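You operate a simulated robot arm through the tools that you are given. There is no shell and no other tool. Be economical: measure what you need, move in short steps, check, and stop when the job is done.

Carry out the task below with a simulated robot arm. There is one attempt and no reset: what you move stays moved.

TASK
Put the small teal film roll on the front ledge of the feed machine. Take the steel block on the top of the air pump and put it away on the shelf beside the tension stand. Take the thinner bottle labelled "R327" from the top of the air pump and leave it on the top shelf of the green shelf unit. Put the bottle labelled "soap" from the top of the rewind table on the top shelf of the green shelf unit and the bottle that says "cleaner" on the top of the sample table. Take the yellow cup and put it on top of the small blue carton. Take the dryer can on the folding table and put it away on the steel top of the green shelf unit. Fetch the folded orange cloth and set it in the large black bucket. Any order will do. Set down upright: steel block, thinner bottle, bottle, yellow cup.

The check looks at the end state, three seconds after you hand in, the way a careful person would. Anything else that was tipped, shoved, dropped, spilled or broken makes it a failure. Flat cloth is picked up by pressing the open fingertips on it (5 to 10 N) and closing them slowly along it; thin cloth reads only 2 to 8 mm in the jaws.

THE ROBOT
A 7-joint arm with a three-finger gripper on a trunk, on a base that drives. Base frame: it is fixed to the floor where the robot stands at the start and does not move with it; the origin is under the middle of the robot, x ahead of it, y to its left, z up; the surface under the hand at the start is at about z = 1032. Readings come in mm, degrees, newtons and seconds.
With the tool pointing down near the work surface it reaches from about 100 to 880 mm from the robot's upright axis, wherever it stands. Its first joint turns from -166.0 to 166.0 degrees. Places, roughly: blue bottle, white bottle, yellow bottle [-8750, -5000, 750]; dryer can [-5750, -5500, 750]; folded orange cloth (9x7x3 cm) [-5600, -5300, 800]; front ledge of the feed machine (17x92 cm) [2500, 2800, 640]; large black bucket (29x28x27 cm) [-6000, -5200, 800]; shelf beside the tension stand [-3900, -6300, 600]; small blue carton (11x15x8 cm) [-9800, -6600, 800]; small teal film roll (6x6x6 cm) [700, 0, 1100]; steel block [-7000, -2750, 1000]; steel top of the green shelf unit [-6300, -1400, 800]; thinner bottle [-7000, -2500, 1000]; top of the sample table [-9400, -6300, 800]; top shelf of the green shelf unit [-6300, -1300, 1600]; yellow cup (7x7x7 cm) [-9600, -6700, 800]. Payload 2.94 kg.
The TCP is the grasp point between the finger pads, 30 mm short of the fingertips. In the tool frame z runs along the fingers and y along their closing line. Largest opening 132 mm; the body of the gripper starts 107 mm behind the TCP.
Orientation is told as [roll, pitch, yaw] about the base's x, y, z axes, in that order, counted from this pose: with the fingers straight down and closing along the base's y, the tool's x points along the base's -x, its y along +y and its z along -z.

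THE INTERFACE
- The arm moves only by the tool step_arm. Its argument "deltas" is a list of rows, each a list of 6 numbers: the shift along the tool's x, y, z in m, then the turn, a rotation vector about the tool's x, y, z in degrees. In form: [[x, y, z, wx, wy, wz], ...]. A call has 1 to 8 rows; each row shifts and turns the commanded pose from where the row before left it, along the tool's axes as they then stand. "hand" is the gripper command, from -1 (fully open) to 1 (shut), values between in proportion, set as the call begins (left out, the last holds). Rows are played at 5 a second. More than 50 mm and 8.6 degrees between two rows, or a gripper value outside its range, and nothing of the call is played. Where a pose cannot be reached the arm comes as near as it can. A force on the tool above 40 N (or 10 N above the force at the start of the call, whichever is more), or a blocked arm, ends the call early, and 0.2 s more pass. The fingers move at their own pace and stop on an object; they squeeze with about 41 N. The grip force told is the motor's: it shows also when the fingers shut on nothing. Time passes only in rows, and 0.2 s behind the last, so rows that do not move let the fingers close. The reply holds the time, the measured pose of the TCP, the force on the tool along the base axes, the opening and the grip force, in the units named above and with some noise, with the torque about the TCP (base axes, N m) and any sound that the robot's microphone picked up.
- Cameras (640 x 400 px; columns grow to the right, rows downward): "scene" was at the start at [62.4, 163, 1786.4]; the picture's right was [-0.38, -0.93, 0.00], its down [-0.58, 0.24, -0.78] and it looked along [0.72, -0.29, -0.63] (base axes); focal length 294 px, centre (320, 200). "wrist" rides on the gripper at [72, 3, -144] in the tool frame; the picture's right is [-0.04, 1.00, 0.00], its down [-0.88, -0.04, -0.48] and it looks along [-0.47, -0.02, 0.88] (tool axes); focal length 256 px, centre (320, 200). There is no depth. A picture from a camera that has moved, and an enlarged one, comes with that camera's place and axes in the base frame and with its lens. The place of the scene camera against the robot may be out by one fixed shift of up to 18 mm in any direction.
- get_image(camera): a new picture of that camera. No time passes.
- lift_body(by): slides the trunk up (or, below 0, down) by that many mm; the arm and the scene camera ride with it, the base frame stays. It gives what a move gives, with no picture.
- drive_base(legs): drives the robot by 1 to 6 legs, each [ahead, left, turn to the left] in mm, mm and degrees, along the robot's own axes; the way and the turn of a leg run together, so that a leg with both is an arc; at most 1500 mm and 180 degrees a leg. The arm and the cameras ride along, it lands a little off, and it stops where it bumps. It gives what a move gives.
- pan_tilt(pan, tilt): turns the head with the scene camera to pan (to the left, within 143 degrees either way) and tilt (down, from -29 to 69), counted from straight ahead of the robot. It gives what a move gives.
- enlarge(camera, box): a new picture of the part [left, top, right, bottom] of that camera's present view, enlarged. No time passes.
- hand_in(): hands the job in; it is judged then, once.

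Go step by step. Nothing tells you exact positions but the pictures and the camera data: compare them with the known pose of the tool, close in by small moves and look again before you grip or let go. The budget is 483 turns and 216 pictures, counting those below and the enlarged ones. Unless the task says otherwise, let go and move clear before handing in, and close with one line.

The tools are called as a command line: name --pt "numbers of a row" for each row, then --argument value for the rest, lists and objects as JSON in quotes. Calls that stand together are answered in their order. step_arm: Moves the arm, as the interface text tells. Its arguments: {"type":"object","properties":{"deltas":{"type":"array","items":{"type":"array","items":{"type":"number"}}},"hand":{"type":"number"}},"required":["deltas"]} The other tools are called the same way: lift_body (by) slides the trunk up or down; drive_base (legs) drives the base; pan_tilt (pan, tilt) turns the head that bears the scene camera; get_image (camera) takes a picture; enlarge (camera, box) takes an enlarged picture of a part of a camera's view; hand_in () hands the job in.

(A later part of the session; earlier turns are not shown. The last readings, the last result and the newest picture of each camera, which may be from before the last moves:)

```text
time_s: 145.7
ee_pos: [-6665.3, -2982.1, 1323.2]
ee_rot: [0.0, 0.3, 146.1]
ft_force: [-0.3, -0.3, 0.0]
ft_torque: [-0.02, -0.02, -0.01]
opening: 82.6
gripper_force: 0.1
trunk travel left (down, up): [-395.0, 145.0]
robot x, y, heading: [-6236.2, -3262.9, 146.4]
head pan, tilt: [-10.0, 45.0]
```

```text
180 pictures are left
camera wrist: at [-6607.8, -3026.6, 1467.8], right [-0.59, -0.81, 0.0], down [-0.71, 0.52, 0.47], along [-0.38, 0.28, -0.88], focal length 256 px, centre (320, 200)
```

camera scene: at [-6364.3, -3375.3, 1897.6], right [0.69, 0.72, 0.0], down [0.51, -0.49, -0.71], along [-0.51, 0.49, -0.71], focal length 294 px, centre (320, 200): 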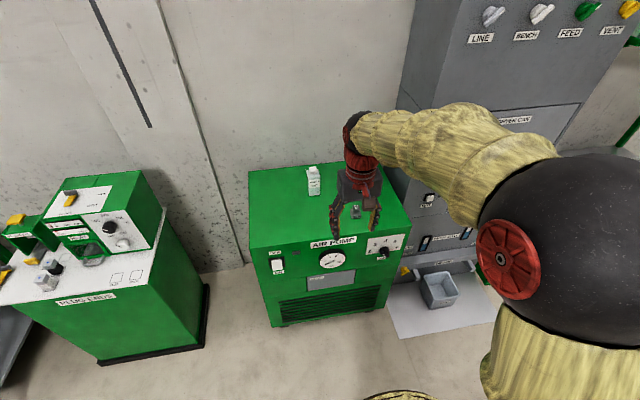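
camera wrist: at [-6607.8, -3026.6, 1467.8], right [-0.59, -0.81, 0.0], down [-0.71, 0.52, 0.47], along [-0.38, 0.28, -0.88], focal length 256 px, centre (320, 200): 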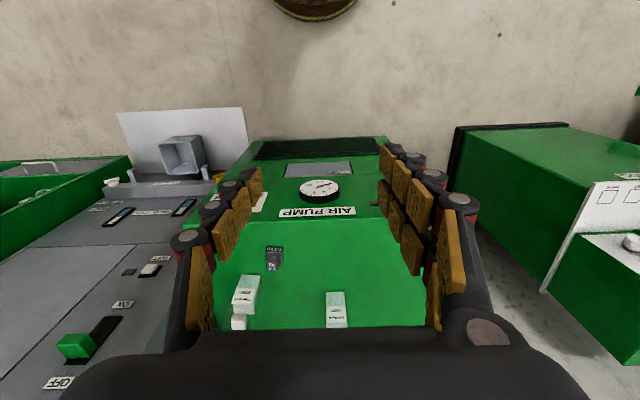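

The pump top is about z = 1000 and R327 is about 460 mm ahead and 20 mm left of the hand. I'll drive 250 mm closer and then look with the wrist camera.

drive_base --legs '[[250, 0, 0]]'

step_arm --pt "-0.045 0.005 0 0 0 0" --pt "-0.045 0.005 0 0 0 0" --pt "-0.045 0 0 0 0 0"

get_image --camera "wrist"

get_image --camera "scene"

```text
time_s: 147.5
ee_pos: [-6872.4, -2845.7, 1321.9]
ee_rot: [0.0, 0.3, 146.1]
ft_force: [-1.1, 0.5, -0.6]
ft_torque: [-0.03, -0.03, 0.01]
opening: 82.4
gripper_force: 0.0
trunk travel left (down, up): [-395.0, 145.0]
robot x, y, heading: [-6442.8, -3121.3, 146.2]
head pan, tilt: [-10.0, 45.0]
```

```text
time_s: 148.3
ee_pos: [-6993.1, -2777.4, 1321.1]
ee_rot: [0.1, 0.4, 146.1]
ft_force: [-0.5, 0.4, 0.5]
ft_torque: [-0.03, -0.09, -0.01]
opening: 82.2
gripper_force: 0.0
trunk travel left (down, up): [-395.0, 145.0]
robot x, y, heading: [-6444.0, -3123.2, 146.4]
head pan, tilt: [-10.0, 45.0]
```

```text
179 pictures are left
camera wrist: at [-6936.1, -2820.9, 1466.0], right [-0.59, -0.81, 0.0], down [-0.71, 0.52, 0.47], along [-0.38, 0.28, -0.88], focal length 256 px, centre (320, 200)
```

wrist: 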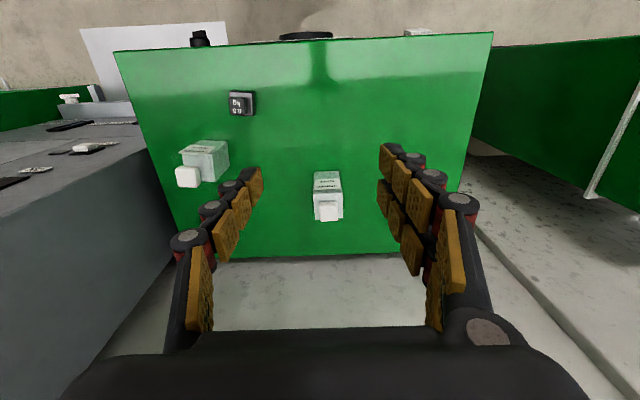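

```text
178 pictures are left
camera scene: at [-6572.8, -3235.5, 1897.4], right [0.69, 0.72, 0.0], down [0.51, -0.49, -0.71], along [-0.51, 0.49, -0.71], focal length 294 px, centre (320, 200)
```

scene: 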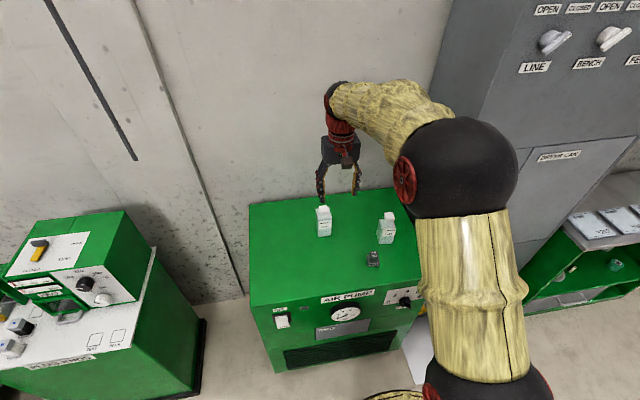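

R327's base is at z ≈ 910, about 170 mm ahead and 8 mm left of the hand. I'll drive 60 mm closer, reach over it, and open wider.

drive_base --legs '[[60, 0, 0]]'

step_arm --pt "-0.045 0.004 0 0 0 0" --pt "-0.045 0.004 0 0 0 0" --pt "0 0 0.045 0 0 0" --pt "0 0 0.045 0 0 0" --pt "0 0 0.04 0 0 0" --hand -0.5

get_image --camera "wrist"

get_image --camera "scene"

```text
time_s: 149.2
ee_pos: [-7041.1, -2744.0, 1321.2]
ee_rot: [0.0, 0.4, 146.2]
ft_force: [-0.4, 1.0, -0.4]
ft_torque: [-0.02, -0.06, -0.03]
opening: 82.3
gripper_force: 0.1
trunk travel left (down, up): [-395.0, 145.0]
robot x, y, heading: [-6493.4, -3090.5, 146.1]
head pan, tilt: [-10.0, 45.0]
```

```text
time_s: 150.4
ee_pos: [-7119.7, -2702.0, 1191.6]
ee_rot: [0.0, 0.3, 146.2]
ft_force: [-0.5, 0.7, 0.8]
ft_torque: [0.0, -0.03, 0.0]
opening: 99.0
gripper_force: 0.0
trunk travel left (down, up): [-395.0, 145.0]
robot x, y, heading: [-6491.6, -3093.8, 146.0]
head pan, tilt: [-10.0, 45.0]
```

```text
177 pictures are left
camera wrist: at [-7062.7, -2744.6, 1336.3], right [-0.59, -0.81, 0.0], down [-0.71, 0.52, 0.47], along [-0.38, 0.28, -0.88], focal length 256 px, centre (320, 200)
```

wrist: 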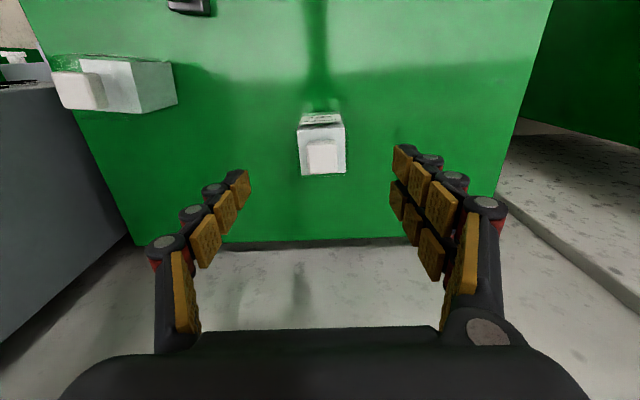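

```text
176 pictures are left
camera scene: at [-6621.5, -3203.0, 1897.5], right [0.69, 0.72, 0.0], down [0.51, -0.49, -0.71], along [-0.51, 0.49, -0.71], focal length 294 px, centre (320, 200)
```

scene: 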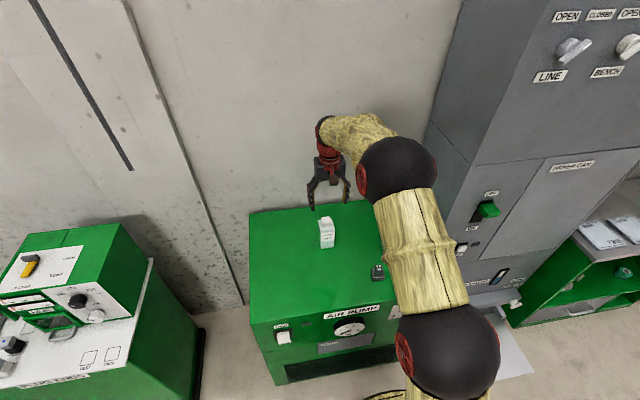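

The bottle is 19 mm ahead of the hand and centred sideways. I'll shift and descend around it.

step_arm --pt "-0.019 0.002 0.01 0 0 0" --pt "0 0 0.045 0 0 0" --pt "0 0 0.045 0 0 0" --pt "0 0 0.045 0 0 0" --pt "0 0 0.045 0 0 0" --pt "0 0 0 0 0 0"

get_image --camera "wrist"

enlarge --camera "scene" --box '[240, 140, 400, 260]'

```text
time_s: 151.8
ee_pos: [-7134.2, -2694.8, 1002.2]
ee_rot: [0.0, 0.2, 146.1]
ft_force: [-0.5, -0.8, -0.1]
ft_torque: [0.02, -0.02, -0.01]
opening: 99.0
gripper_force: 0.0
trunk travel left (down, up): [-395.0, 145.0]
robot x, y, heading: [-6493.1, -3092.4, 146.3]
head pan, tilt: [-10.0, 45.0]
```

```text
175 pictures are left
camera wrist: at [-7078.0, -2737.6, 1146.9], right [-0.59, -0.81, 0.0], down [-0.71, 0.52, 0.47], along [-0.38, 0.28, -0.88], focal length 256 px, centre (320, 200)
```

wrist: 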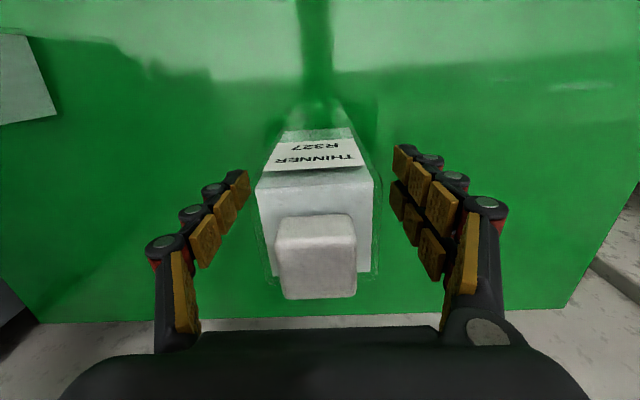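

```text
3.33 times, centred on (320, 200) of scene
camera zoom: at [-6620.1, -3203.8, 1897.6], right [0.69, 0.72, 0.0], down [0.51, -0.49, -0.71], along [-0.51, 0.49, -0.71], focal length 979 px, centre (320, 200)
```

zoom: 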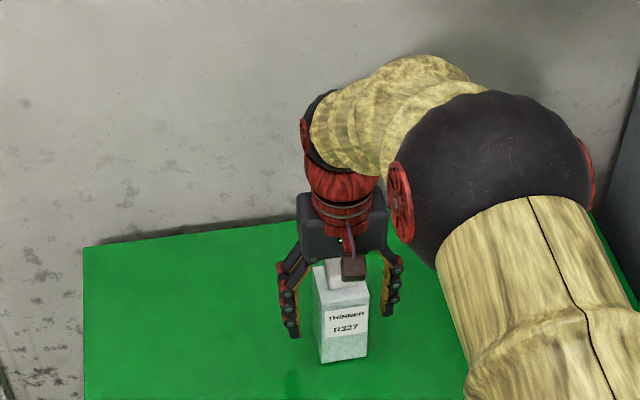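

R327 is confirmed and centred between the fingers. I'll lower another 10 mm, close, and lift.

step_arm --pt "0 0 0.01 0 0 0" --pt "0 0 0 0 0 0"

step_arm --pt "0 0 0 0 0 0" --pt "0 0 0 0 0 0" --pt "0 0 0 0 0 0" --pt "0 0 0 0 0 0" --pt "0 0 0 0 0 0" --hand 1

step_arm --pt "0 0 -0.02 0 0 0" --pt "0 0 -0.045 0 0 0" --pt "0 0 -0.045 0 0 0" --pt "0 0 -0.045 0 0 0" --pt "0 0 -0.045 0 0 0"

get_image --camera "wrist"

```text
time_s: 152.4
ee_pos: [-7134.7, -2694.9, 993.2]
ee_rot: [-0.1, 0.2, 146.1]
ft_force: [0.3, 0.4, -0.1]
ft_torque: [-0.02, -0.03, 0.04]
opening: 98.9
gripper_force: 0.0
trunk travel left (down, up): [-395.0, 145.0]
robot x, y, heading: [-6491.1, -3090.9, 146.1]
head pan, tilt: [-10.0, 45.0]
```

```text
time_s: 153.6
ee_pos: [-7135.3, -2695.1, 992.4]
ee_rot: [-0.1, 0.3, 146.2]
ft_force: [0.4, 2.1, 1.3]
ft_torque: [0.03, -0.05, 0.07]
opening: 63.1
gripper_force: 40.7
trunk travel left (down, up): [-395.0, 145.0]
robot x, y, heading: [-6494.2, -3092.0, 146.0]
head pan, tilt: [-10.0, 45.0]
```

```text
time_s: 154.8
ee_pos: [-7134.0, -2693.6, 1193.2]
ee_rot: [0.0, 0.4, 146.2]
ft_force: [0.6, 0.0, -4.3]
ft_torque: [0.03, 0.03, -0.01]
opening: 62.9
gripper_force: 41.0
trunk travel left (down, up): [-395.0, 145.0]
robot x, y, heading: [-6489.0, -3088.4, 146.4]
head pan, tilt: [-10.0, 45.0]
```

```text
173 pictures are left
camera wrist: at [-7078.2, -2736.5, 1336.4], right [-0.59, -0.81, 0.0], down [-0.71, 0.52, 0.47], along [-0.38, 0.28, -0.88], focal length 256 px, centre (320, 200)
```

wrist: 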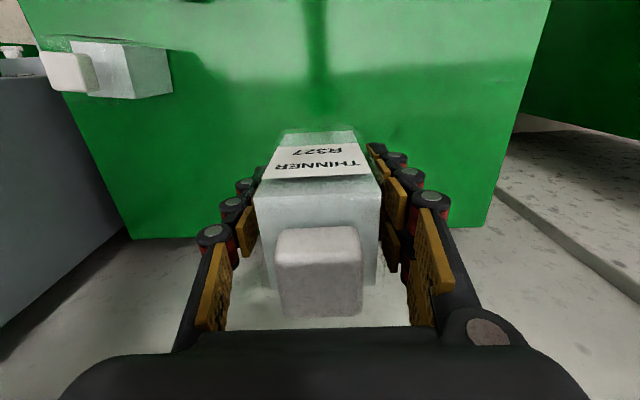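

R327 is held. I'll back off, slide right to the green shelf unit, and look at the top shelf.

drive_base --legs '[[-800, 0, 0], [0, -1500, 0]]'

lift_body --by 145

pan_tilt --pan 0 --tilt 15

get_image --camera "scene"

```text
time_s: 166.1
ee_pos: [-5621.5, -1896.3, 1191.1]
ee_rot: [0.1, 0.3, 145.1]
ft_force: [0.3, 0.6, -2.9]
ft_torque: [-0.02, -0.02, -0.03]
opening: 63.0
gripper_force: 40.9
trunk travel left (down, up): [-395.0, 145.0]
robot x, y, heading: [-4986.8, -2309.5, 145.0]
head pan, tilt: [-10.0, 45.0]
```

```text
time_s: 167.8
ee_pos: [-5622.1, -1897.6, 1335.8]
ee_rot: [0.1, 0.4, 145.0]
ft_force: [0.3, 0.6, -2.4]
ft_torque: [0.0, -0.04, 0.01]
opening: 62.6
gripper_force: 41.7
trunk travel left (down, up): [-540.0, 0.0]
robot x, y, heading: [-4985.1, -2306.7, 144.9]
head pan, tilt: [-10.0, 45.0]
```

```text
time_s: 168.8
ee_pos: [-5621.7, -1896.9, 1335.8]
ee_rot: [0.0, 0.4, 145.1]
ft_force: [0.1, 0.4, -3.3]
ft_torque: [-0.01, -0.02, -0.01]
opening: 63.0
gripper_force: 40.9
trunk travel left (down, up): [-540.0, 0.0]
robot x, y, heading: [-4983.5, -2306.9, 145.3]
head pan, tilt: [0.0, 15.0]
```

```text
172 pictures are left
camera scene: at [-5135.8, -2420.5, 2089.3], right [0.57, 0.82, 0.0], down [0.21, -0.15, -0.97], along [-0.79, 0.55, -0.26], focal length 294 px, centre (320, 200)
```

scene: 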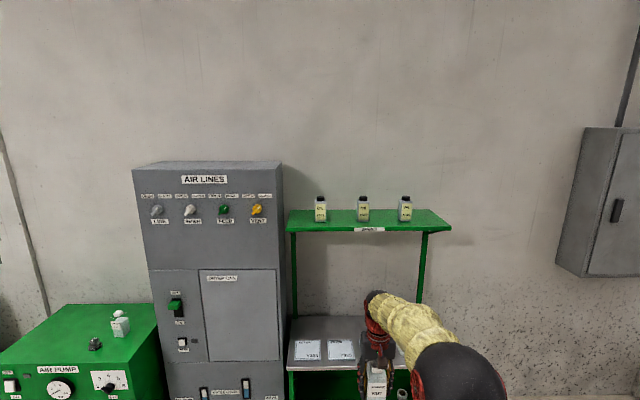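

The shelf has three oil bottles, with free space at its right end. I'll raise the bottle well above shelf height here in the open first.

step_arm --pt "0.012 0 -0.047 0 0 0" --pt "0.012 0 -0.047 0 0 0" --pt "0.012 0 -0.047 0 0 0" --pt "0.012 0 -0.047 0 0 0" --pt "0.012 0 -0.047 0 0 0" --pt "0.012 0 -0.047 0 0 0" --pt "0.012 0 -0.047 0 0 0" --pt "0.012 0 -0.047 0 0 0"

step_arm --pt "0 0 -0.047 0 0 0"

drive_base --legs '[[0, -340, 0], [450, 0, 0]]'

get_image --camera "scene"

get_image --camera "wrist"

```text
time_s: 170.6
ee_pos: [-5544.5, -1952.0, 1712.6]
ee_rot: [-0.1, 0.4, 145.1]
ft_force: [0.7, 0.4, -2.6]
ft_torque: [0.0, 0.03, 0.0]
opening: 62.7
gripper_force: 40.8
trunk travel left (down, up): [-540.0, 0.0]
robot x, y, heading: [-4989.3, -2308.5, 145.2]
head pan, tilt: [0.0, 15.0]
```

```text
time_s: 171.0
ee_pos: [-5545.9, -1949.9, 1758.9]
ee_rot: [0.1, 0.5, 145.2]
ft_force: [0.1, 0.7, -3.6]
ft_torque: [-0.05, 0.01, 0.03]
opening: 62.7
gripper_force: 41.6
trunk travel left (down, up): [-540.0, 0.0]
robot x, y, heading: [-4984.2, -2306.3, 144.9]
head pan, tilt: [0.0, 15.0]
```

```text
time_s: 175.5
ee_pos: [-5721.0, -1411.5, 1758.6]
ee_rot: [0.0, 0.3, 144.8]
ft_force: [0.4, 0.2, -4.2]
ft_torque: [-0.07, -0.05, -0.02]
opening: 62.7
gripper_force: 40.9
trunk travel left (down, up): [-540.0, 0.0]
robot x, y, heading: [-5165.4, -1770.3, 144.7]
head pan, tilt: [0.0, 15.0]
```

```text
171 pictures are left
camera scene: at [-5313.3, -1883.5, 2089.3], right [0.58, 0.82, 0.0], down [0.21, -0.15, -0.97], along [-0.79, 0.56, -0.26], focal length 294 px, centre (320, 200)
```

scene: 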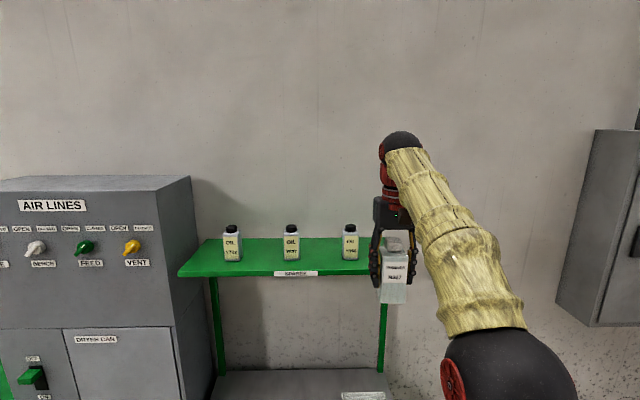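

```text
170 pictures are left
camera wrist: at [-5664.9, -1455.6, 1903.7], right [-0.61, -0.79, 0.0], down [-0.7, 0.54, 0.47], along [-0.37, 0.29, -0.88], focal length 256 px, centre (320, 200)
```

wrist: 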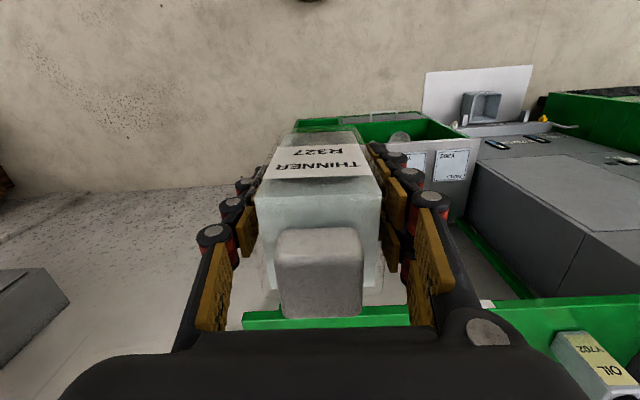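

Triangulating, the shelf surface is at z ≈ 1560 and the free right end is centred at about L = 4368. I'll move right 80 mm and closer 350 mm, then look.

drive_base --legs '[[0, -85, 0], [350, 0, 0]]'

pan_tilt --pan -10 --tilt 35

get_image --camera "scene"

get_image --camera "wrist"

```text
time_s: 178.5
ee_pos: [-5961.9, -1136.8, 1758.1]
ee_rot: [0.1, 0.4, 144.8]
ft_force: [-0.3, 0.5, -4.3]
ft_torque: [-0.05, -0.07, 0.04]
opening: 62.7
gripper_force: 41.1
trunk travel left (down, up): [-540.0, 0.0]
robot x, y, heading: [-5399.7, -1496.2, 145.2]
head pan, tilt: [0.0, 15.0]
```

```text
time_s: 179.3
ee_pos: [-5960.3, -1137.6, 1758.9]
ee_rot: [-0.1, 0.4, 144.7]
ft_force: [-0.4, 0.3, -3.5]
ft_torque: [0.0, -0.02, 0.0]
opening: 62.8
gripper_force: 40.9
trunk travel left (down, up): [-540.0, 0.0]
robot x, y, heading: [-5402.0, -1497.0, 145.0]
head pan, tilt: [-10.0, 35.0]
```

```text
169 pictures are left
camera scene: at [-5538.6, -1601.4, 2057.5], right [0.71, 0.71, 0.0], down [0.4, -0.41, -0.82], along [-0.58, 0.58, -0.57], focal length 294 px, centre (320, 200)
```

scene: 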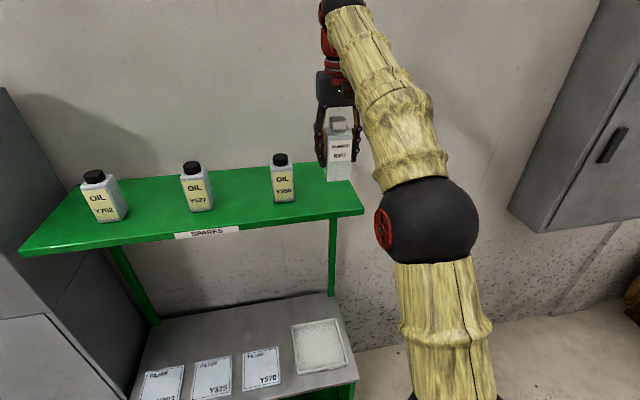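

```text
168 pictures are left
camera wrist: at [-5904.8, -1182.0, 1903.8], right [-0.61, -0.79, 0.0], down [-0.7, 0.54, 0.47], along [-0.37, 0.29, -0.88], focal length 256 px, centre (320, 200)
```

wrist: 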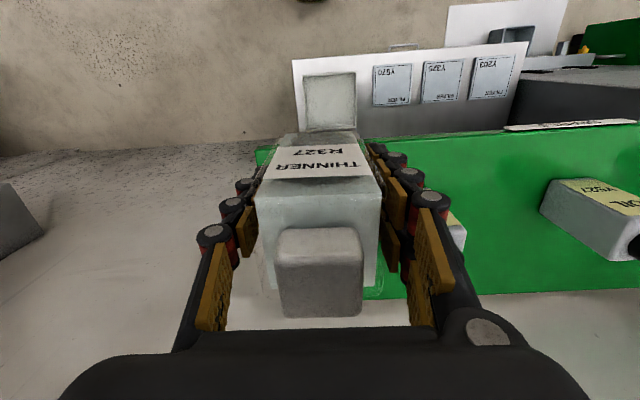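

The free zone spans L ≈ 4273 to 4450 and the hand is centred on it. I'll reach forward 130 mm and start lowering.

step_arm --pt "-0.0435 0 0 0 0 0" --pt "-0.0435 0 0 0 0 0" --pt "-0.0435 0 0 0 0 0" --pt "0 0 0.035 0 0 0" --pt "0 0 0.035 0 0 0"

get_image --camera "scene"

get_image --camera "wrist"

```text
time_s: 180.5
ee_pos: [-6008.0, -1101.7, 1647.5]
ee_rot: [-0.2, 0.4, 144.8]
ft_force: [0.0, 0.1, -3.8]
ft_torque: [-0.03, -0.02, -0.01]
opening: 62.6
gripper_force: 41.1
out of reach, approached as far as the arm can: row 1, 2, 3
trunk travel left (down, up): [-540.0, 0.0]
robot x, y, heading: [-5404.2, -1494.9, 145.1]
head pan, tilt: [-10.0, 35.0]
```

```text
167 pictures are left
camera scene: at [-5539.3, -1600.9, 2057.4], right [0.71, 0.7, 0.0], down [0.41, -0.41, -0.82], along [-0.58, 0.58, -0.57], focal length 294 px, centre (320, 200)
```

scene: 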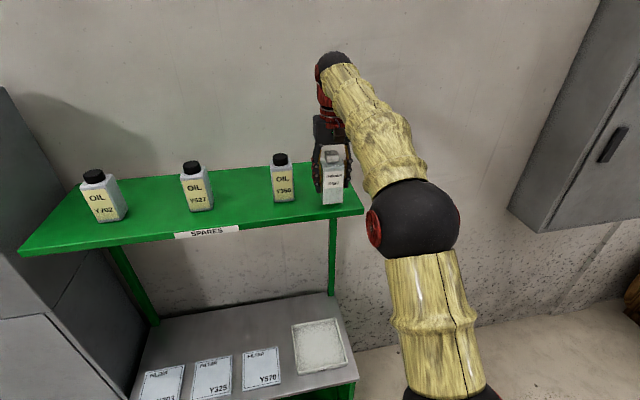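

```text
166 pictures are left
camera wrist: at [-5953.0, -1145.8, 1792.5], right [-0.61, -0.79, 0.0], down [-0.7, 0.54, 0.47], along [-0.37, 0.29, -0.88], focal length 256 px, centre (320, 200)
```

wrist: 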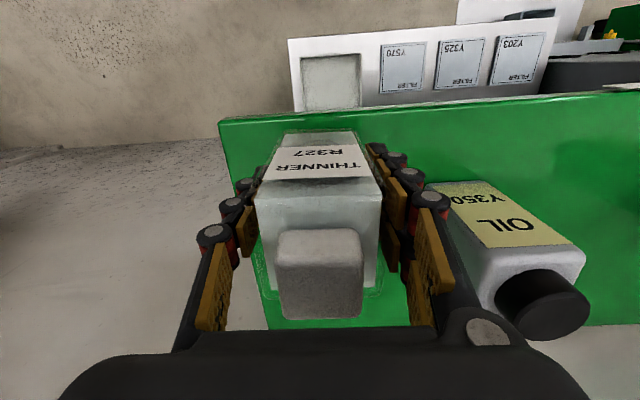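

The arm hit its reach limit, so the bottle is only just over the front edge. I'll raise it 35 mm and drive 80 mm closer.

step_arm --pt "0.005 0 -0.035 0 0 0" --pt "0 0 0 0 0 0"

drive_base --legs '[[85, 0, 0]]'

get_image --camera "wrist"

```text
time_s: 181.1
ee_pos: [-6005.9, -1104.2, 1681.8]
ee_rot: [-0.2, 0.5, 144.8]
ft_force: [-1.4, 0.4, -3.4]
ft_torque: [-0.06, -0.05, 0.04]
opening: 62.9
gripper_force: 41.4
trunk travel left (down, up): [-540.0, 0.0]
robot x, y, heading: [-5403.4, -1496.9, 144.9]
head pan, tilt: [-10.0, 35.0]
```

```text
time_s: 182.2
ee_pos: [-6075.4, -1055.4, 1681.5]
ee_rot: [-0.2, 0.5, 144.9]
ft_force: [0.0, 0.3, -4.5]
ft_torque: [-0.04, -0.05, 0.01]
opening: 62.9
gripper_force: 41.0
trunk travel left (down, up): [-540.0, 0.0]
robot x, y, heading: [-5471.7, -1446.5, 144.7]
head pan, tilt: [-10.0, 35.0]
```

```text
165 pictures are left
camera wrist: at [-6020.5, -1098.7, 1827.1], right [-0.61, -0.79, 0.0], down [-0.7, 0.54, 0.47], along [-0.37, 0.29, -0.88], focal length 256 px, centre (320, 200)
```

wrist: 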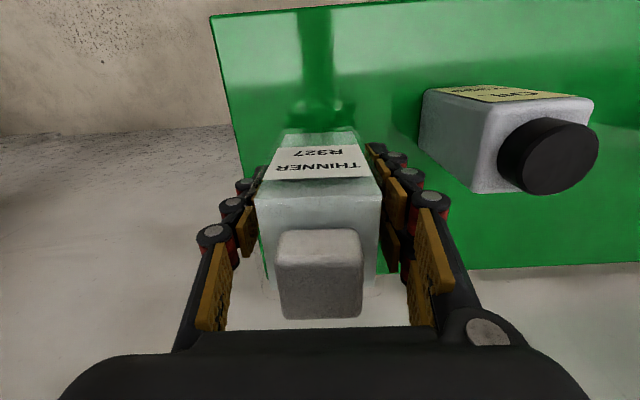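

The bottle is now well over the shelf. I'll creep down to contact.

step_arm --pt "0 0 0.015 0 0 0" --pt "0 0 0.008 0 0 0" --pt "0 0 0.004 0 0 0" --pt "0 0 0.003 0 0 0" --pt "0 0 0 0 0 0"

enlarge --camera "scene" --box '[240, 120, 400, 240]'

```text
time_s: 183.4
ee_pos: [-6074.0, -1055.6, 1653.3]
ee_rot: [0.0, 0.5, 144.9]
ft_force: [0.5, -0.2, -4.2]
ft_torque: [0.02, 0.0, 0.02]
opening: 62.8
gripper_force: 40.8
trunk travel left (down, up): [-540.0, 0.0]
robot x, y, heading: [-5471.2, -1450.6, 144.8]
head pan, tilt: [-10.0, 35.0]
```

```text
3.33 times, centred on (320, 180) of scene
camera zoom: at [-5608.0, -1552.5, 2057.4], right [0.71, 0.71, 0.0], down [0.4, -0.41, -0.82], along [-0.58, 0.58, -0.57], focal length 979 px, centre (320, 267)
```

zoom: 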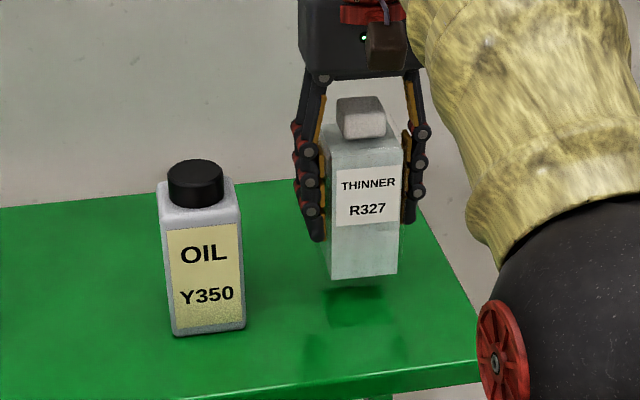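

The bottle is still a little above the shelf. I'll continue in small steps.

step_arm --pt "0 0 0.004 0 0 0" --pt "0 0 0.004 0 0 0" --pt "0 0 0.004 0 0 0" --pt "0 0 0 0 0 0"

step_arm --pt "0 0 0.003 0 0 0" --pt "0 0 0.003 0 0 0" --pt "0 0 0 0 0 0"

step_arm --pt "0 0 0.003 0 0 0" --pt "0 0 0.003 0 0 0" --pt "0 0 0 0 0 0"

enlarge --camera "scene" --box '[240, 120, 400, 240]'

```text
time_s: 184.4
ee_pos: [-6073.9, -1055.6, 1641.2]
ee_rot: [-0.1, 0.4, 145.0]
ft_force: [1.0, 0.7, -3.2]
ft_torque: [0.02, -0.04, 0.01]
opening: 62.8
gripper_force: 40.8
trunk travel left (down, up): [-540.0, 0.0]
robot x, y, heading: [-5472.1, -1450.3, 145.0]
head pan, tilt: [-10.0, 35.0]
```

```text
time_s: 185.2
ee_pos: [-6073.5, -1055.7, 1636.1]
ee_rot: [-0.1, 0.4, 145.0]
ft_force: [-0.8, 0.3, -4.2]
ft_torque: [-0.04, 0.0, 0.03]
opening: 62.9
gripper_force: 40.6
trunk travel left (down, up): [-540.0, 0.0]
robot x, y, heading: [-5473.4, -1444.0, 145.2]
head pan, tilt: [-10.0, 35.0]
```

```text
time_s: 186.0
ee_pos: [-6074.4, -1055.5, 1632.7]
ee_rot: [-0.1, 0.1, 144.9]
ft_force: [-5.2, 3.2, 19.0]
ft_torque: [0.01, 0.33, 0.0]
opening: 62.8
gripper_force: 41.4
trunk travel left (down, up): [-540.0, 0.0]
robot x, y, heading: [-5467.4, -1447.3, 145.0]
head pan, tilt: [-10.0, 35.0]
```

```text
3.33 times, centred on (320, 180) of scene
camera zoom: at [-5607.5, -1552.8, 2057.6], right [0.71, 0.71, 0.0], down [0.4, -0.41, -0.82], along [-0.58, 0.58, -0.57], focal length 979 px, centre (320, 267)
```

zoom: 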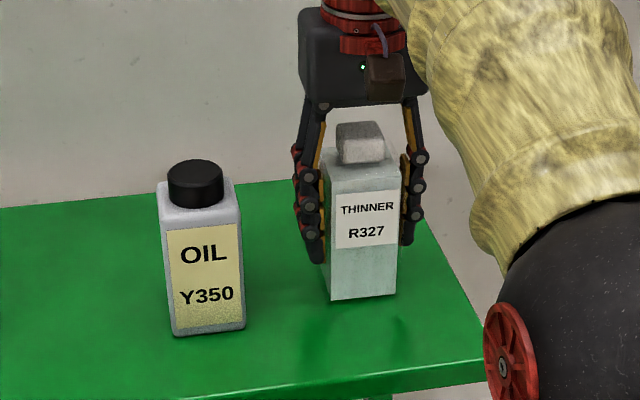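

Contact at TCP z ≈ 1633. I'll open gently and withdraw straight up.

step_arm --pt "0 0 -0.001 0 0 0" --pt "0 0 0 0 0 0" --pt "0 0 0 0 0 0" --hand -0.1

step_arm --pt "0 0 0 0 0 0" --pt "0 0 0 0 0 0" --hand -0.25

get_image --camera "wrist"

```text
time_s: 186.8
ee_pos: [-6074.0, -1056.7, 1630.1]
ee_rot: [-0.1, 0.5, 144.8]
ft_force: [-0.3, -0.1, 0.2]
ft_torque: [0.03, -0.03, 0.01]
opening: 72.9
gripper_force: 0.0
trunk travel left (down, up): [-540.0, 0.0]
robot x, y, heading: [-5470.7, -1446.8, 145.0]
head pan, tilt: [-10.0, 35.0]
```

```text
time_s: 187.4
ee_pos: [-6073.5, -1056.2, 1629.5]
ee_rot: [0.0, 0.4, 145.0]
ft_force: [0.0, 0.4, 0.4]
ft_torque: [-0.02, 0.03, 0.01]
opening: 82.4
gripper_force: 0.1
trunk travel left (down, up): [-540.0, 0.0]
robot x, y, heading: [-5474.7, -1448.9, 145.0]
head pan, tilt: [-10.0, 35.0]
```

```text
162 pictures are left
camera wrist: at [-6018.3, -1100.1, 1775.0], right [-0.61, -0.79, 0.0], down [-0.7, 0.54, 0.47], along [-0.37, 0.29, -0.88], focal length 256 px, centre (320, 200)
```

wrist: 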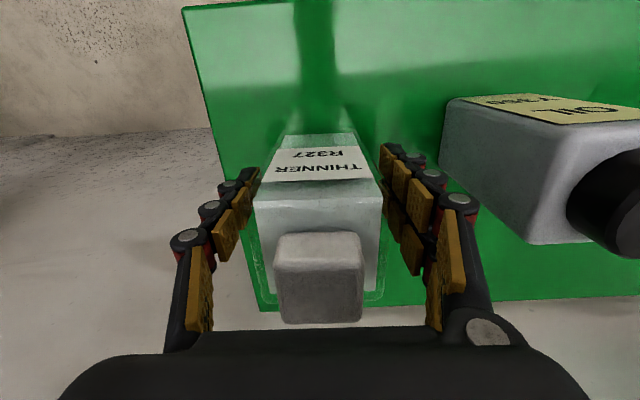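

Fingers are clear of the bottle on both sides. I'll go straight up and then back away.

step_arm --pt "0 0 -0.04 0 0 0" --pt "0.003 0 -0.04 0 0 0" --pt "0.006 0 -0.04 0 0 0" --pt "0.006 0 -0.04 0 0 0"

drive_base --legs '[[-600, 0, 0]]'

get_image --camera "scene"

```text
time_s: 188.4
ee_pos: [-6037.9, -1080.2, 1759.9]
ee_rot: [-0.1, 0.2, 144.9]
ft_force: [1.6, -0.3, 1.2]
ft_torque: [0.1, 0.16, 0.0]
opening: 82.6
gripper_force: 0.1
out of reach, approached as far as the arm can: row 3, 4
trunk travel left (down, up): [-540.0, 0.0]
robot x, y, heading: [-5470.0, -1447.9, 145.0]
head pan, tilt: [-10.0, 35.0]
```

```text
time_s: 191.8
ee_pos: [-5550.5, -1422.4, 1755.1]
ee_rot: [0.0, 0.4, 144.8]
ft_force: [-0.1, -0.2, 0.8]
ft_torque: [0.07, 0.01, -0.03]
opening: 82.4
gripper_force: 0.0
trunk travel left (down, up): [-540.0, 0.0]
robot x, y, heading: [-4981.7, -1790.0, 144.7]
head pan, tilt: [-10.0, 35.0]
```

```text
161 pictures are left
camera scene: at [-5115.1, -1899.6, 2057.4], right [0.71, 0.71, 0.0], down [0.4, -0.41, -0.82], along [-0.58, 0.58, -0.57], focal length 294 px, centre (320, 200)
```

scene: 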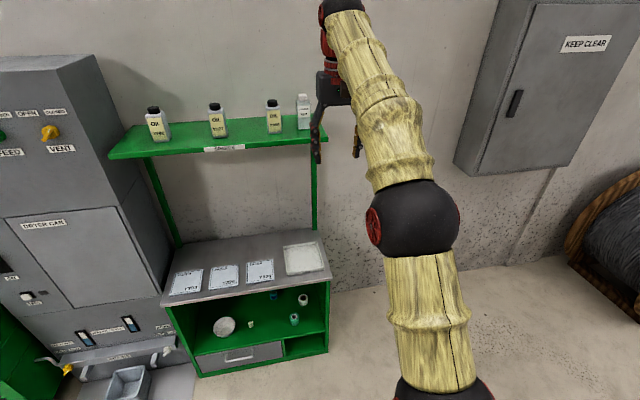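

R327 stands on the shelf. Next is the steel block on the pump: I'll drop the trunk and drive back in front of the pump, lining up with the block near (-6890, -2662).

drive_base --legs '[[0, 0, 1.7], [0, 1500, 0], [0, 281, 0], [380, 0, 0]]'

lift_body --by -350

pan_tilt --pan -5 --tilt 50

get_image --camera "scene"

get_image --camera "wrist"

```text
time_s: 203.2
ee_pos: [-6869.3, -2727.4, 1753.9]
ee_rot: [-0.1, 0.4, 146.6]
ft_force: [-0.3, 0.0, -1.1]
ft_torque: [-0.04, -0.02, 0.03]
opening: 82.6
gripper_force: 0.1
trunk travel left (down, up): [-540.0, 0.0]
robot x, y, heading: [-6285.8, -3085.2, 146.7]
head pan, tilt: [-10.0, 35.0]
```

```text
time_s: 206.6
ee_pos: [-6870.2, -2727.6, 1405.4]
ee_rot: [-0.1, 0.3, 146.6]
ft_force: [-0.5, 0.5, -0.4]
ft_torque: [0.01, 0.0, -0.03]
opening: 82.4
gripper_force: 0.0
trunk travel left (down, up): [-190.0, 350.0]
robot x, y, heading: [-6285.5, -3081.9, 146.4]
head pan, tilt: [-10.0, 35.0]
```

```text
time_s: 207.4
ee_pos: [-6868.8, -2728.0, 1404.4]
ee_rot: [0.0, 0.5, 146.7]
ft_force: [0.2, 0.7, 0.0]
ft_torque: [-0.01, -0.02, -0.01]
opening: 82.5
gripper_force: 0.1
trunk travel left (down, up): [-190.0, 350.0]
robot x, y, heading: [-6285.5, -3083.7, 146.6]
head pan, tilt: [-5.0, 50.0]
```

```text
160 pictures are left
camera scene: at [-6414.0, -3204.0, 1685.7], right [0.62, 0.78, 0.0], down [0.6, -0.48, -0.64], along [-0.5, 0.4, -0.77], focal length 294 px, centre (320, 200)
```

scene: 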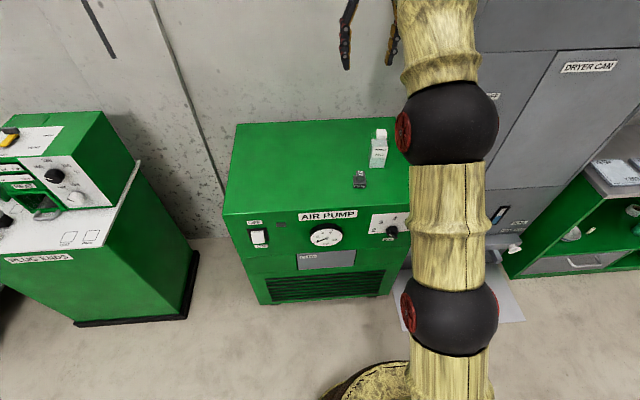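

```text
159 pictures are left
camera wrist: at [-6812.1, -2769.7, 1549.2], right [-0.59, -0.81, 0.0], down [-0.72, 0.52, 0.47], along [-0.38, 0.28, -0.88], focal length 256 px, centre (320, 200)
```

wrist: 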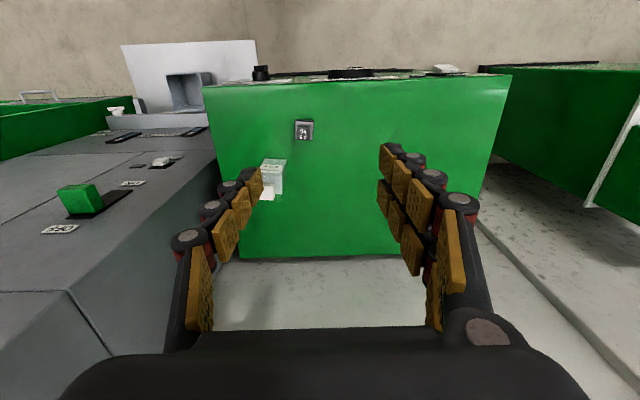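

The base radius is about 300 mm, so there's room. The block is 69 mm ahead and 42 mm right of the hand; I'll move over it and partly descend.

step_arm --pt "-0.035 -0.021 0.02 0 0 0" --pt "-0.034 -0.021 0.02 0 0 0" --pt "0 0 0.047 0 0 0" --pt "0 0 0.047 0 0 0" --pt "0 0 0.047 0 0 0" --pt "0 0 0.047 0 0 0" --pt "0 0 0.047 0 0 0"

get_image --camera "wrist"

```text
time_s: 209.0
ee_pos: [-6881.1, -2680.6, 1134.9]
ee_rot: [-0.1, 0.4, 146.7]
ft_force: [0.2, 0.3, 0.2]
ft_torque: [-0.02, 0.03, 0.01]
opening: 82.5
gripper_force: 0.0
out of reach, approached as far as the arm can: row 1, 2
trunk travel left (down, up): [-190.0, 350.0]
robot x, y, heading: [-6282.3, -3080.4, 146.7]
head pan, tilt: [-5.0, 50.0]
```

```text
158 pictures are left
camera wrist: at [-6824.3, -2723.3, 1279.6], right [-0.59, -0.81, 0.0], down [-0.72, 0.52, 0.47], along [-0.38, 0.28, -0.88], focal length 256 px, centre (320, 200)
```

wrist: 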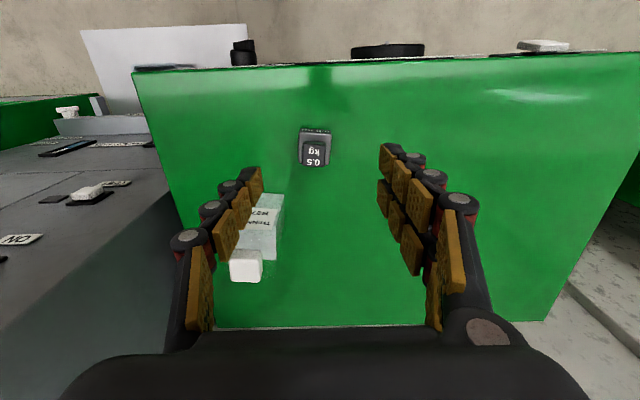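

The block is 31 mm ahead and 8 mm right. I'll shift and descend to about 1000.

step_arm --pt "-0.031 -0.008 0 0 0 0" --pt "0 0 0.045 0 0 0" --pt "0 0 0.045 0 0 0" --pt "0 0 0.045 0 0 0" --pt "0 0 0 0 0 0"

get_image --camera "wrist"

enlarge --camera "scene" --box '[300, 100, 460, 220]'

```text
time_s: 210.2
ee_pos: [-6900.4, -2658.8, 1000.5]
ee_rot: [-0.1, 0.4, 146.6]
ft_force: [-1.1, -0.1, 1.0]
ft_torque: [-0.03, -0.03, 0.0]
opening: 82.6
gripper_force: 0.0
trunk travel left (down, up): [-190.0, 350.0]
robot x, y, heading: [-6288.8, -3083.5, 147.1]
head pan, tilt: [-5.0, 50.0]
```

```text
157 pictures are left
camera wrist: at [-6843.5, -2701.3, 1145.7], right [-0.59, -0.81, 0.0], down [-0.72, 0.52, 0.47], along [-0.38, 0.28, -0.88], focal length 256 px, centre (320, 200)
```

wrist: 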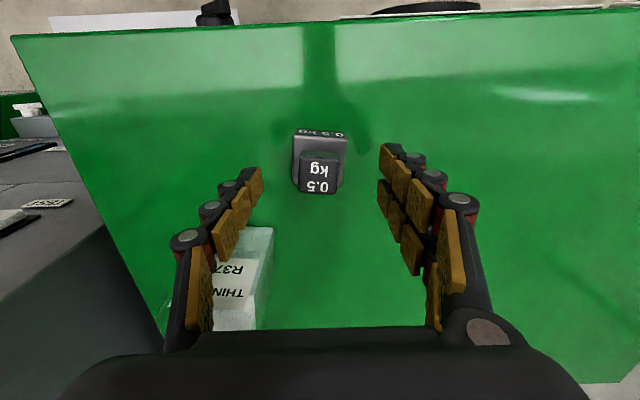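

```text
3.33 times, centred on (380, 160) of scene
camera zoom: at [-6414.1, -3203.9, 1685.7], right [0.62, 0.78, 0.0], down [0.6, -0.48, -0.64], along [-0.5, 0.4, -0.77], focal length 979 px, centre (120, 333)
```

zoom: 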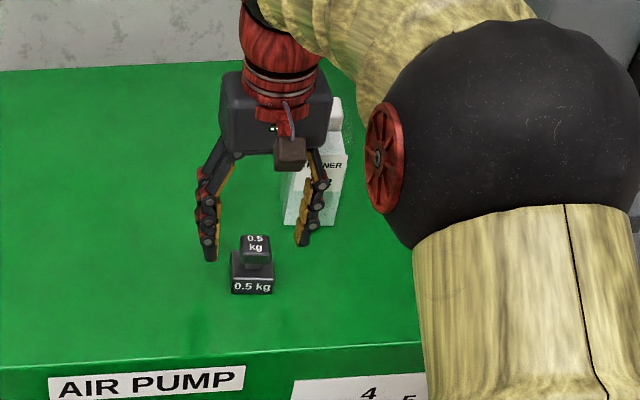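

The block is centred between the fingers. I'll creep down so that the fingertips straddle its base.

step_arm --pt "-0.002 0 0.025 0 0 0" --pt "0 0 0.01 0 0 0" --pt "0 0 0.004 0 0 0" --pt "0 0 0 0 0 0"

get_image --camera "wrist"

enlarge --camera "scene" --box '[300, 100, 460, 220]'

```text
time_s: 211.2
ee_pos: [-6901.3, -2658.1, 961.4]
ee_rot: [-0.2, 0.4, 146.7]
ft_force: [-0.4, 0.3, 0.1]
ft_torque: [0.04, 0.01, -0.03]
opening: 82.7
gripper_force: 0.0
trunk travel left (down, up): [-190.0, 350.0]
robot x, y, heading: [-6286.3, -3082.7, 146.7]
head pan, tilt: [-5.0, 50.0]
```

```text
155 pictures are left
camera wrist: at [-6844.9, -2699.7, 1106.7], right [-0.59, -0.81, 0.0], down [-0.72, 0.52, 0.47], along [-0.38, 0.28, -0.88], focal length 256 px, centre (320, 200)
```

wrist: 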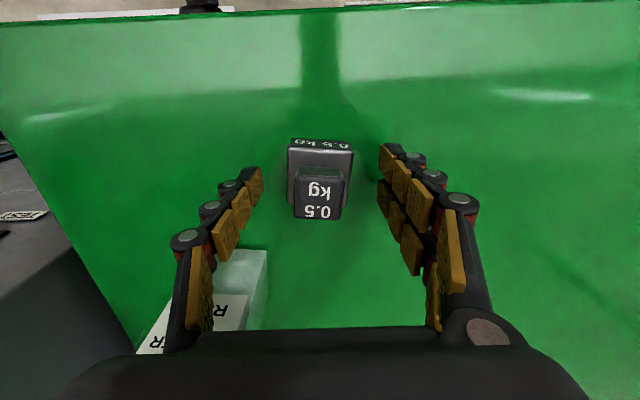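

```text
3.33 times, centred on (380, 160) of scene
camera zoom: at [-6414.1, -3203.9, 1685.7], right [0.62, 0.78, 0.0], down [0.6, -0.48, -0.64], along [-0.5, 0.4, -0.77], focal length 979 px, centre (120, 333)
```

zoom: 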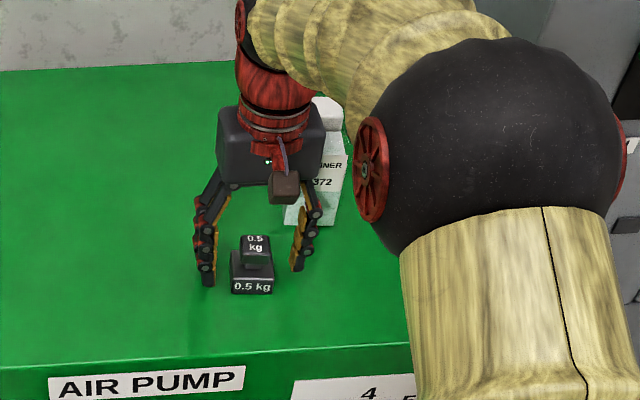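

Well centred. I'll go 4 mm lower, close, and check the grip.

step_arm --pt "0 0 0.004 0 0 0" --pt "0 0 0 0 0 0"

step_arm --pt "0 0 0 0 0 0" --pt "0 0 0 0 0 0" --pt "0 0 0 0 0 0" --pt "0 0 0 0 0 0" --pt "0 0 0 0 0 0" --pt "0 0 0 0 0 0" --hand 1

step_arm --pt "0 0 -0.02 0 0 0" --pt "0 0 -0.045 0 0 0" --pt "0 0 -0.045 0 0 0" --pt "0 0 -0.045 0 0 0" --pt "0 0 -0.045 0 0 0" --pt "0.03 0 0 0 0 0"

get_image --camera "wrist"

```text
time_s: 211.8
ee_pos: [-6901.9, -2657.1, 957.8]
ee_rot: [-0.1, 0.5, 146.7]
ft_force: [0.1, 0.3, -1.1]
ft_torque: [0.0, 0.02, -0.03]
opening: 82.7
gripper_force: 0.0
trunk travel left (down, up): [-190.0, 350.0]
robot x, y, heading: [-6290.0, -3082.3, 146.6]
head pan, tilt: [-5.0, 50.0]
```

```text
time_s: 213.2
ee_pos: [-6901.7, -2657.1, 958.5]
ee_rot: [-0.2, 0.5, 146.7]
ft_force: [0.7, -0.1, 2.1]
ft_torque: [0.06, -0.11, 0.0]
opening: 43.2
gripper_force: 41.0
trunk travel left (down, up): [-190.0, 350.0]
robot x, y, heading: [-6287.1, -3085.3, 146.7]
head pan, tilt: [-5.0, 50.0]
```

```text
time_s: 214.6
ee_pos: [-6877.5, -2672.7, 1157.6]
ee_rot: [-0.1, 0.4, 146.7]
ft_force: [0.9, 0.3, -4.2]
ft_torque: [0.03, 0.02, 0.01]
opening: 43.4
gripper_force: 41.0
trunk travel left (down, up): [-190.0, 350.0]
robot x, y, heading: [-6290.1, -3083.1, 146.7]
head pan, tilt: [-5.0, 50.0]
```

```text
153 pictures are left
camera wrist: at [-6820.6, -2716.0, 1303.0], right [-0.59, -0.81, 0.0], down [-0.72, 0.52, 0.47], along [-0.38, 0.28, -0.88], focal length 256 px, centre (320, 200)
```

wrist: 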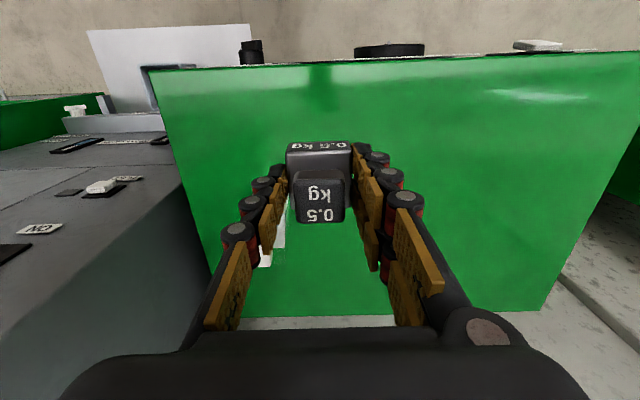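

The block is held firmly (opening 43). The shelf by the tension stand is across the hall, so I'll back away from the pump, turn round, and look.

drive_base --legs '[[-1500, 0, 0], [-900, 0, 0], [0, 0, 180]]'

pan_tilt --pan 0 --tilt 25

get_image --camera "scene"

pan_tilt --pan -50 --tilt 25

get_image --camera "scene"

```text
time_s: 233.8
ee_pos: [-3680.6, -4796.7, 1158.2]
ee_rot: [-0.2, 0.5, -32.6]
ft_force: [0.4, 0.7, -5.7]
ft_torque: [0.01, -0.02, -0.03]
opening: 43.5
gripper_force: 41.4
trunk travel left (down, up): [-190.0, 350.0]
robot x, y, heading: [-4279.3, -4399.9, -32.5]
head pan, tilt: [-5.0, 50.0]
```

```text
time_s: 234.6
ee_pos: [-3681.2, -4797.5, 1157.3]
ee_rot: [-0.2, 0.5, -32.5]
ft_force: [0.0, -0.6, -4.8]
ft_torque: [-0.01, 0.02, -0.01]
opening: 43.4
gripper_force: 41.6
trunk travel left (down, up): [-190.0, 350.0]
robot x, y, heading: [-4281.4, -4395.9, -32.5]
head pan, tilt: [0.0, 25.0]
```

```text
152 pictures are left
camera scene: at [-4110.4, -4264.1, 1723.1], right [-0.54, -0.84, 0.0], down [-0.36, 0.23, -0.91], along [0.76, -0.49, -0.42], focal length 294 px, centre (320, 200)
```

scene: 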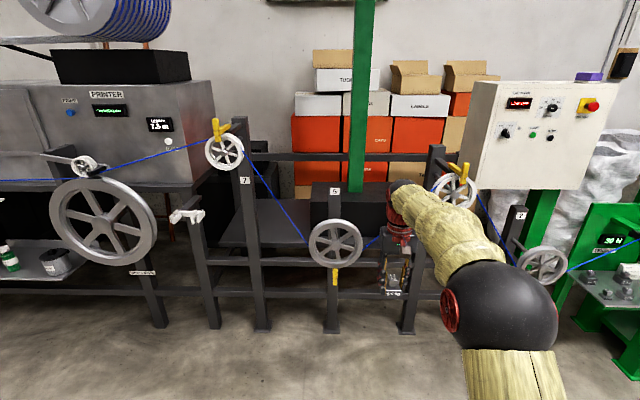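

```text
time_s: 235.8
ee_pos: [-3680.6, -4795.8, 1155.7]
ee_rot: [-0.1, 0.5, -32.5]
ft_force: [-0.1, -0.5, -4.5]
ft_torque: [-0.01, -0.01, 0.0]
opening: 43.4
gripper_force: 40.7
trunk travel left (down, up): [-190.0, 350.0]
robot x, y, heading: [-4275.8, -4396.0, -32.8]
head pan, tilt: [-50.0, 25.0]
```

```text
151 pictures are left
camera scene: at [-4176.1, -4305.8, 1723.2], right [-0.99, -0.13, 0.0], down [-0.06, 0.42, -0.91], along [0.12, -0.9, -0.42], focal length 294 px, centre (320, 200)
```

scene: 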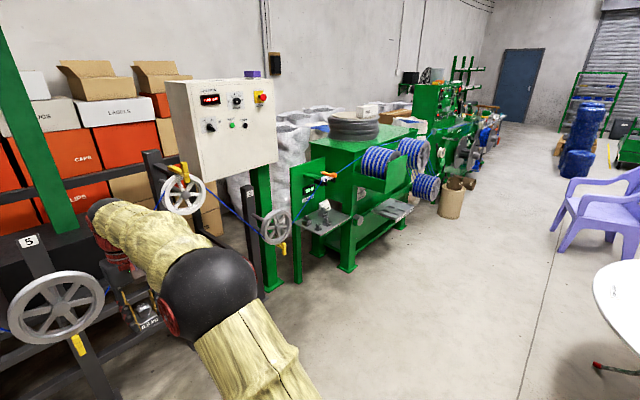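

The tension stand with its display and a small grey shelf is near (318, 221) in this view. I'll zoom in on it.

enlarge --camera "scene" --box '[260, 150, 420, 270]'

```text
3.33 times, centred on (340, 210) of scene
camera zoom: at [-4176.1, -4305.8, 1723.2], right [-0.99, -0.13, 0.0], down [-0.06, 0.42, -0.91], along [0.12, -0.9, -0.42], focal length 979 px, centre (253, 167)
```

zoom: 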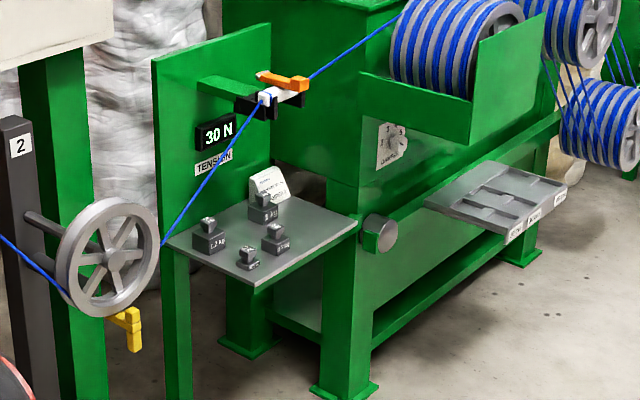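

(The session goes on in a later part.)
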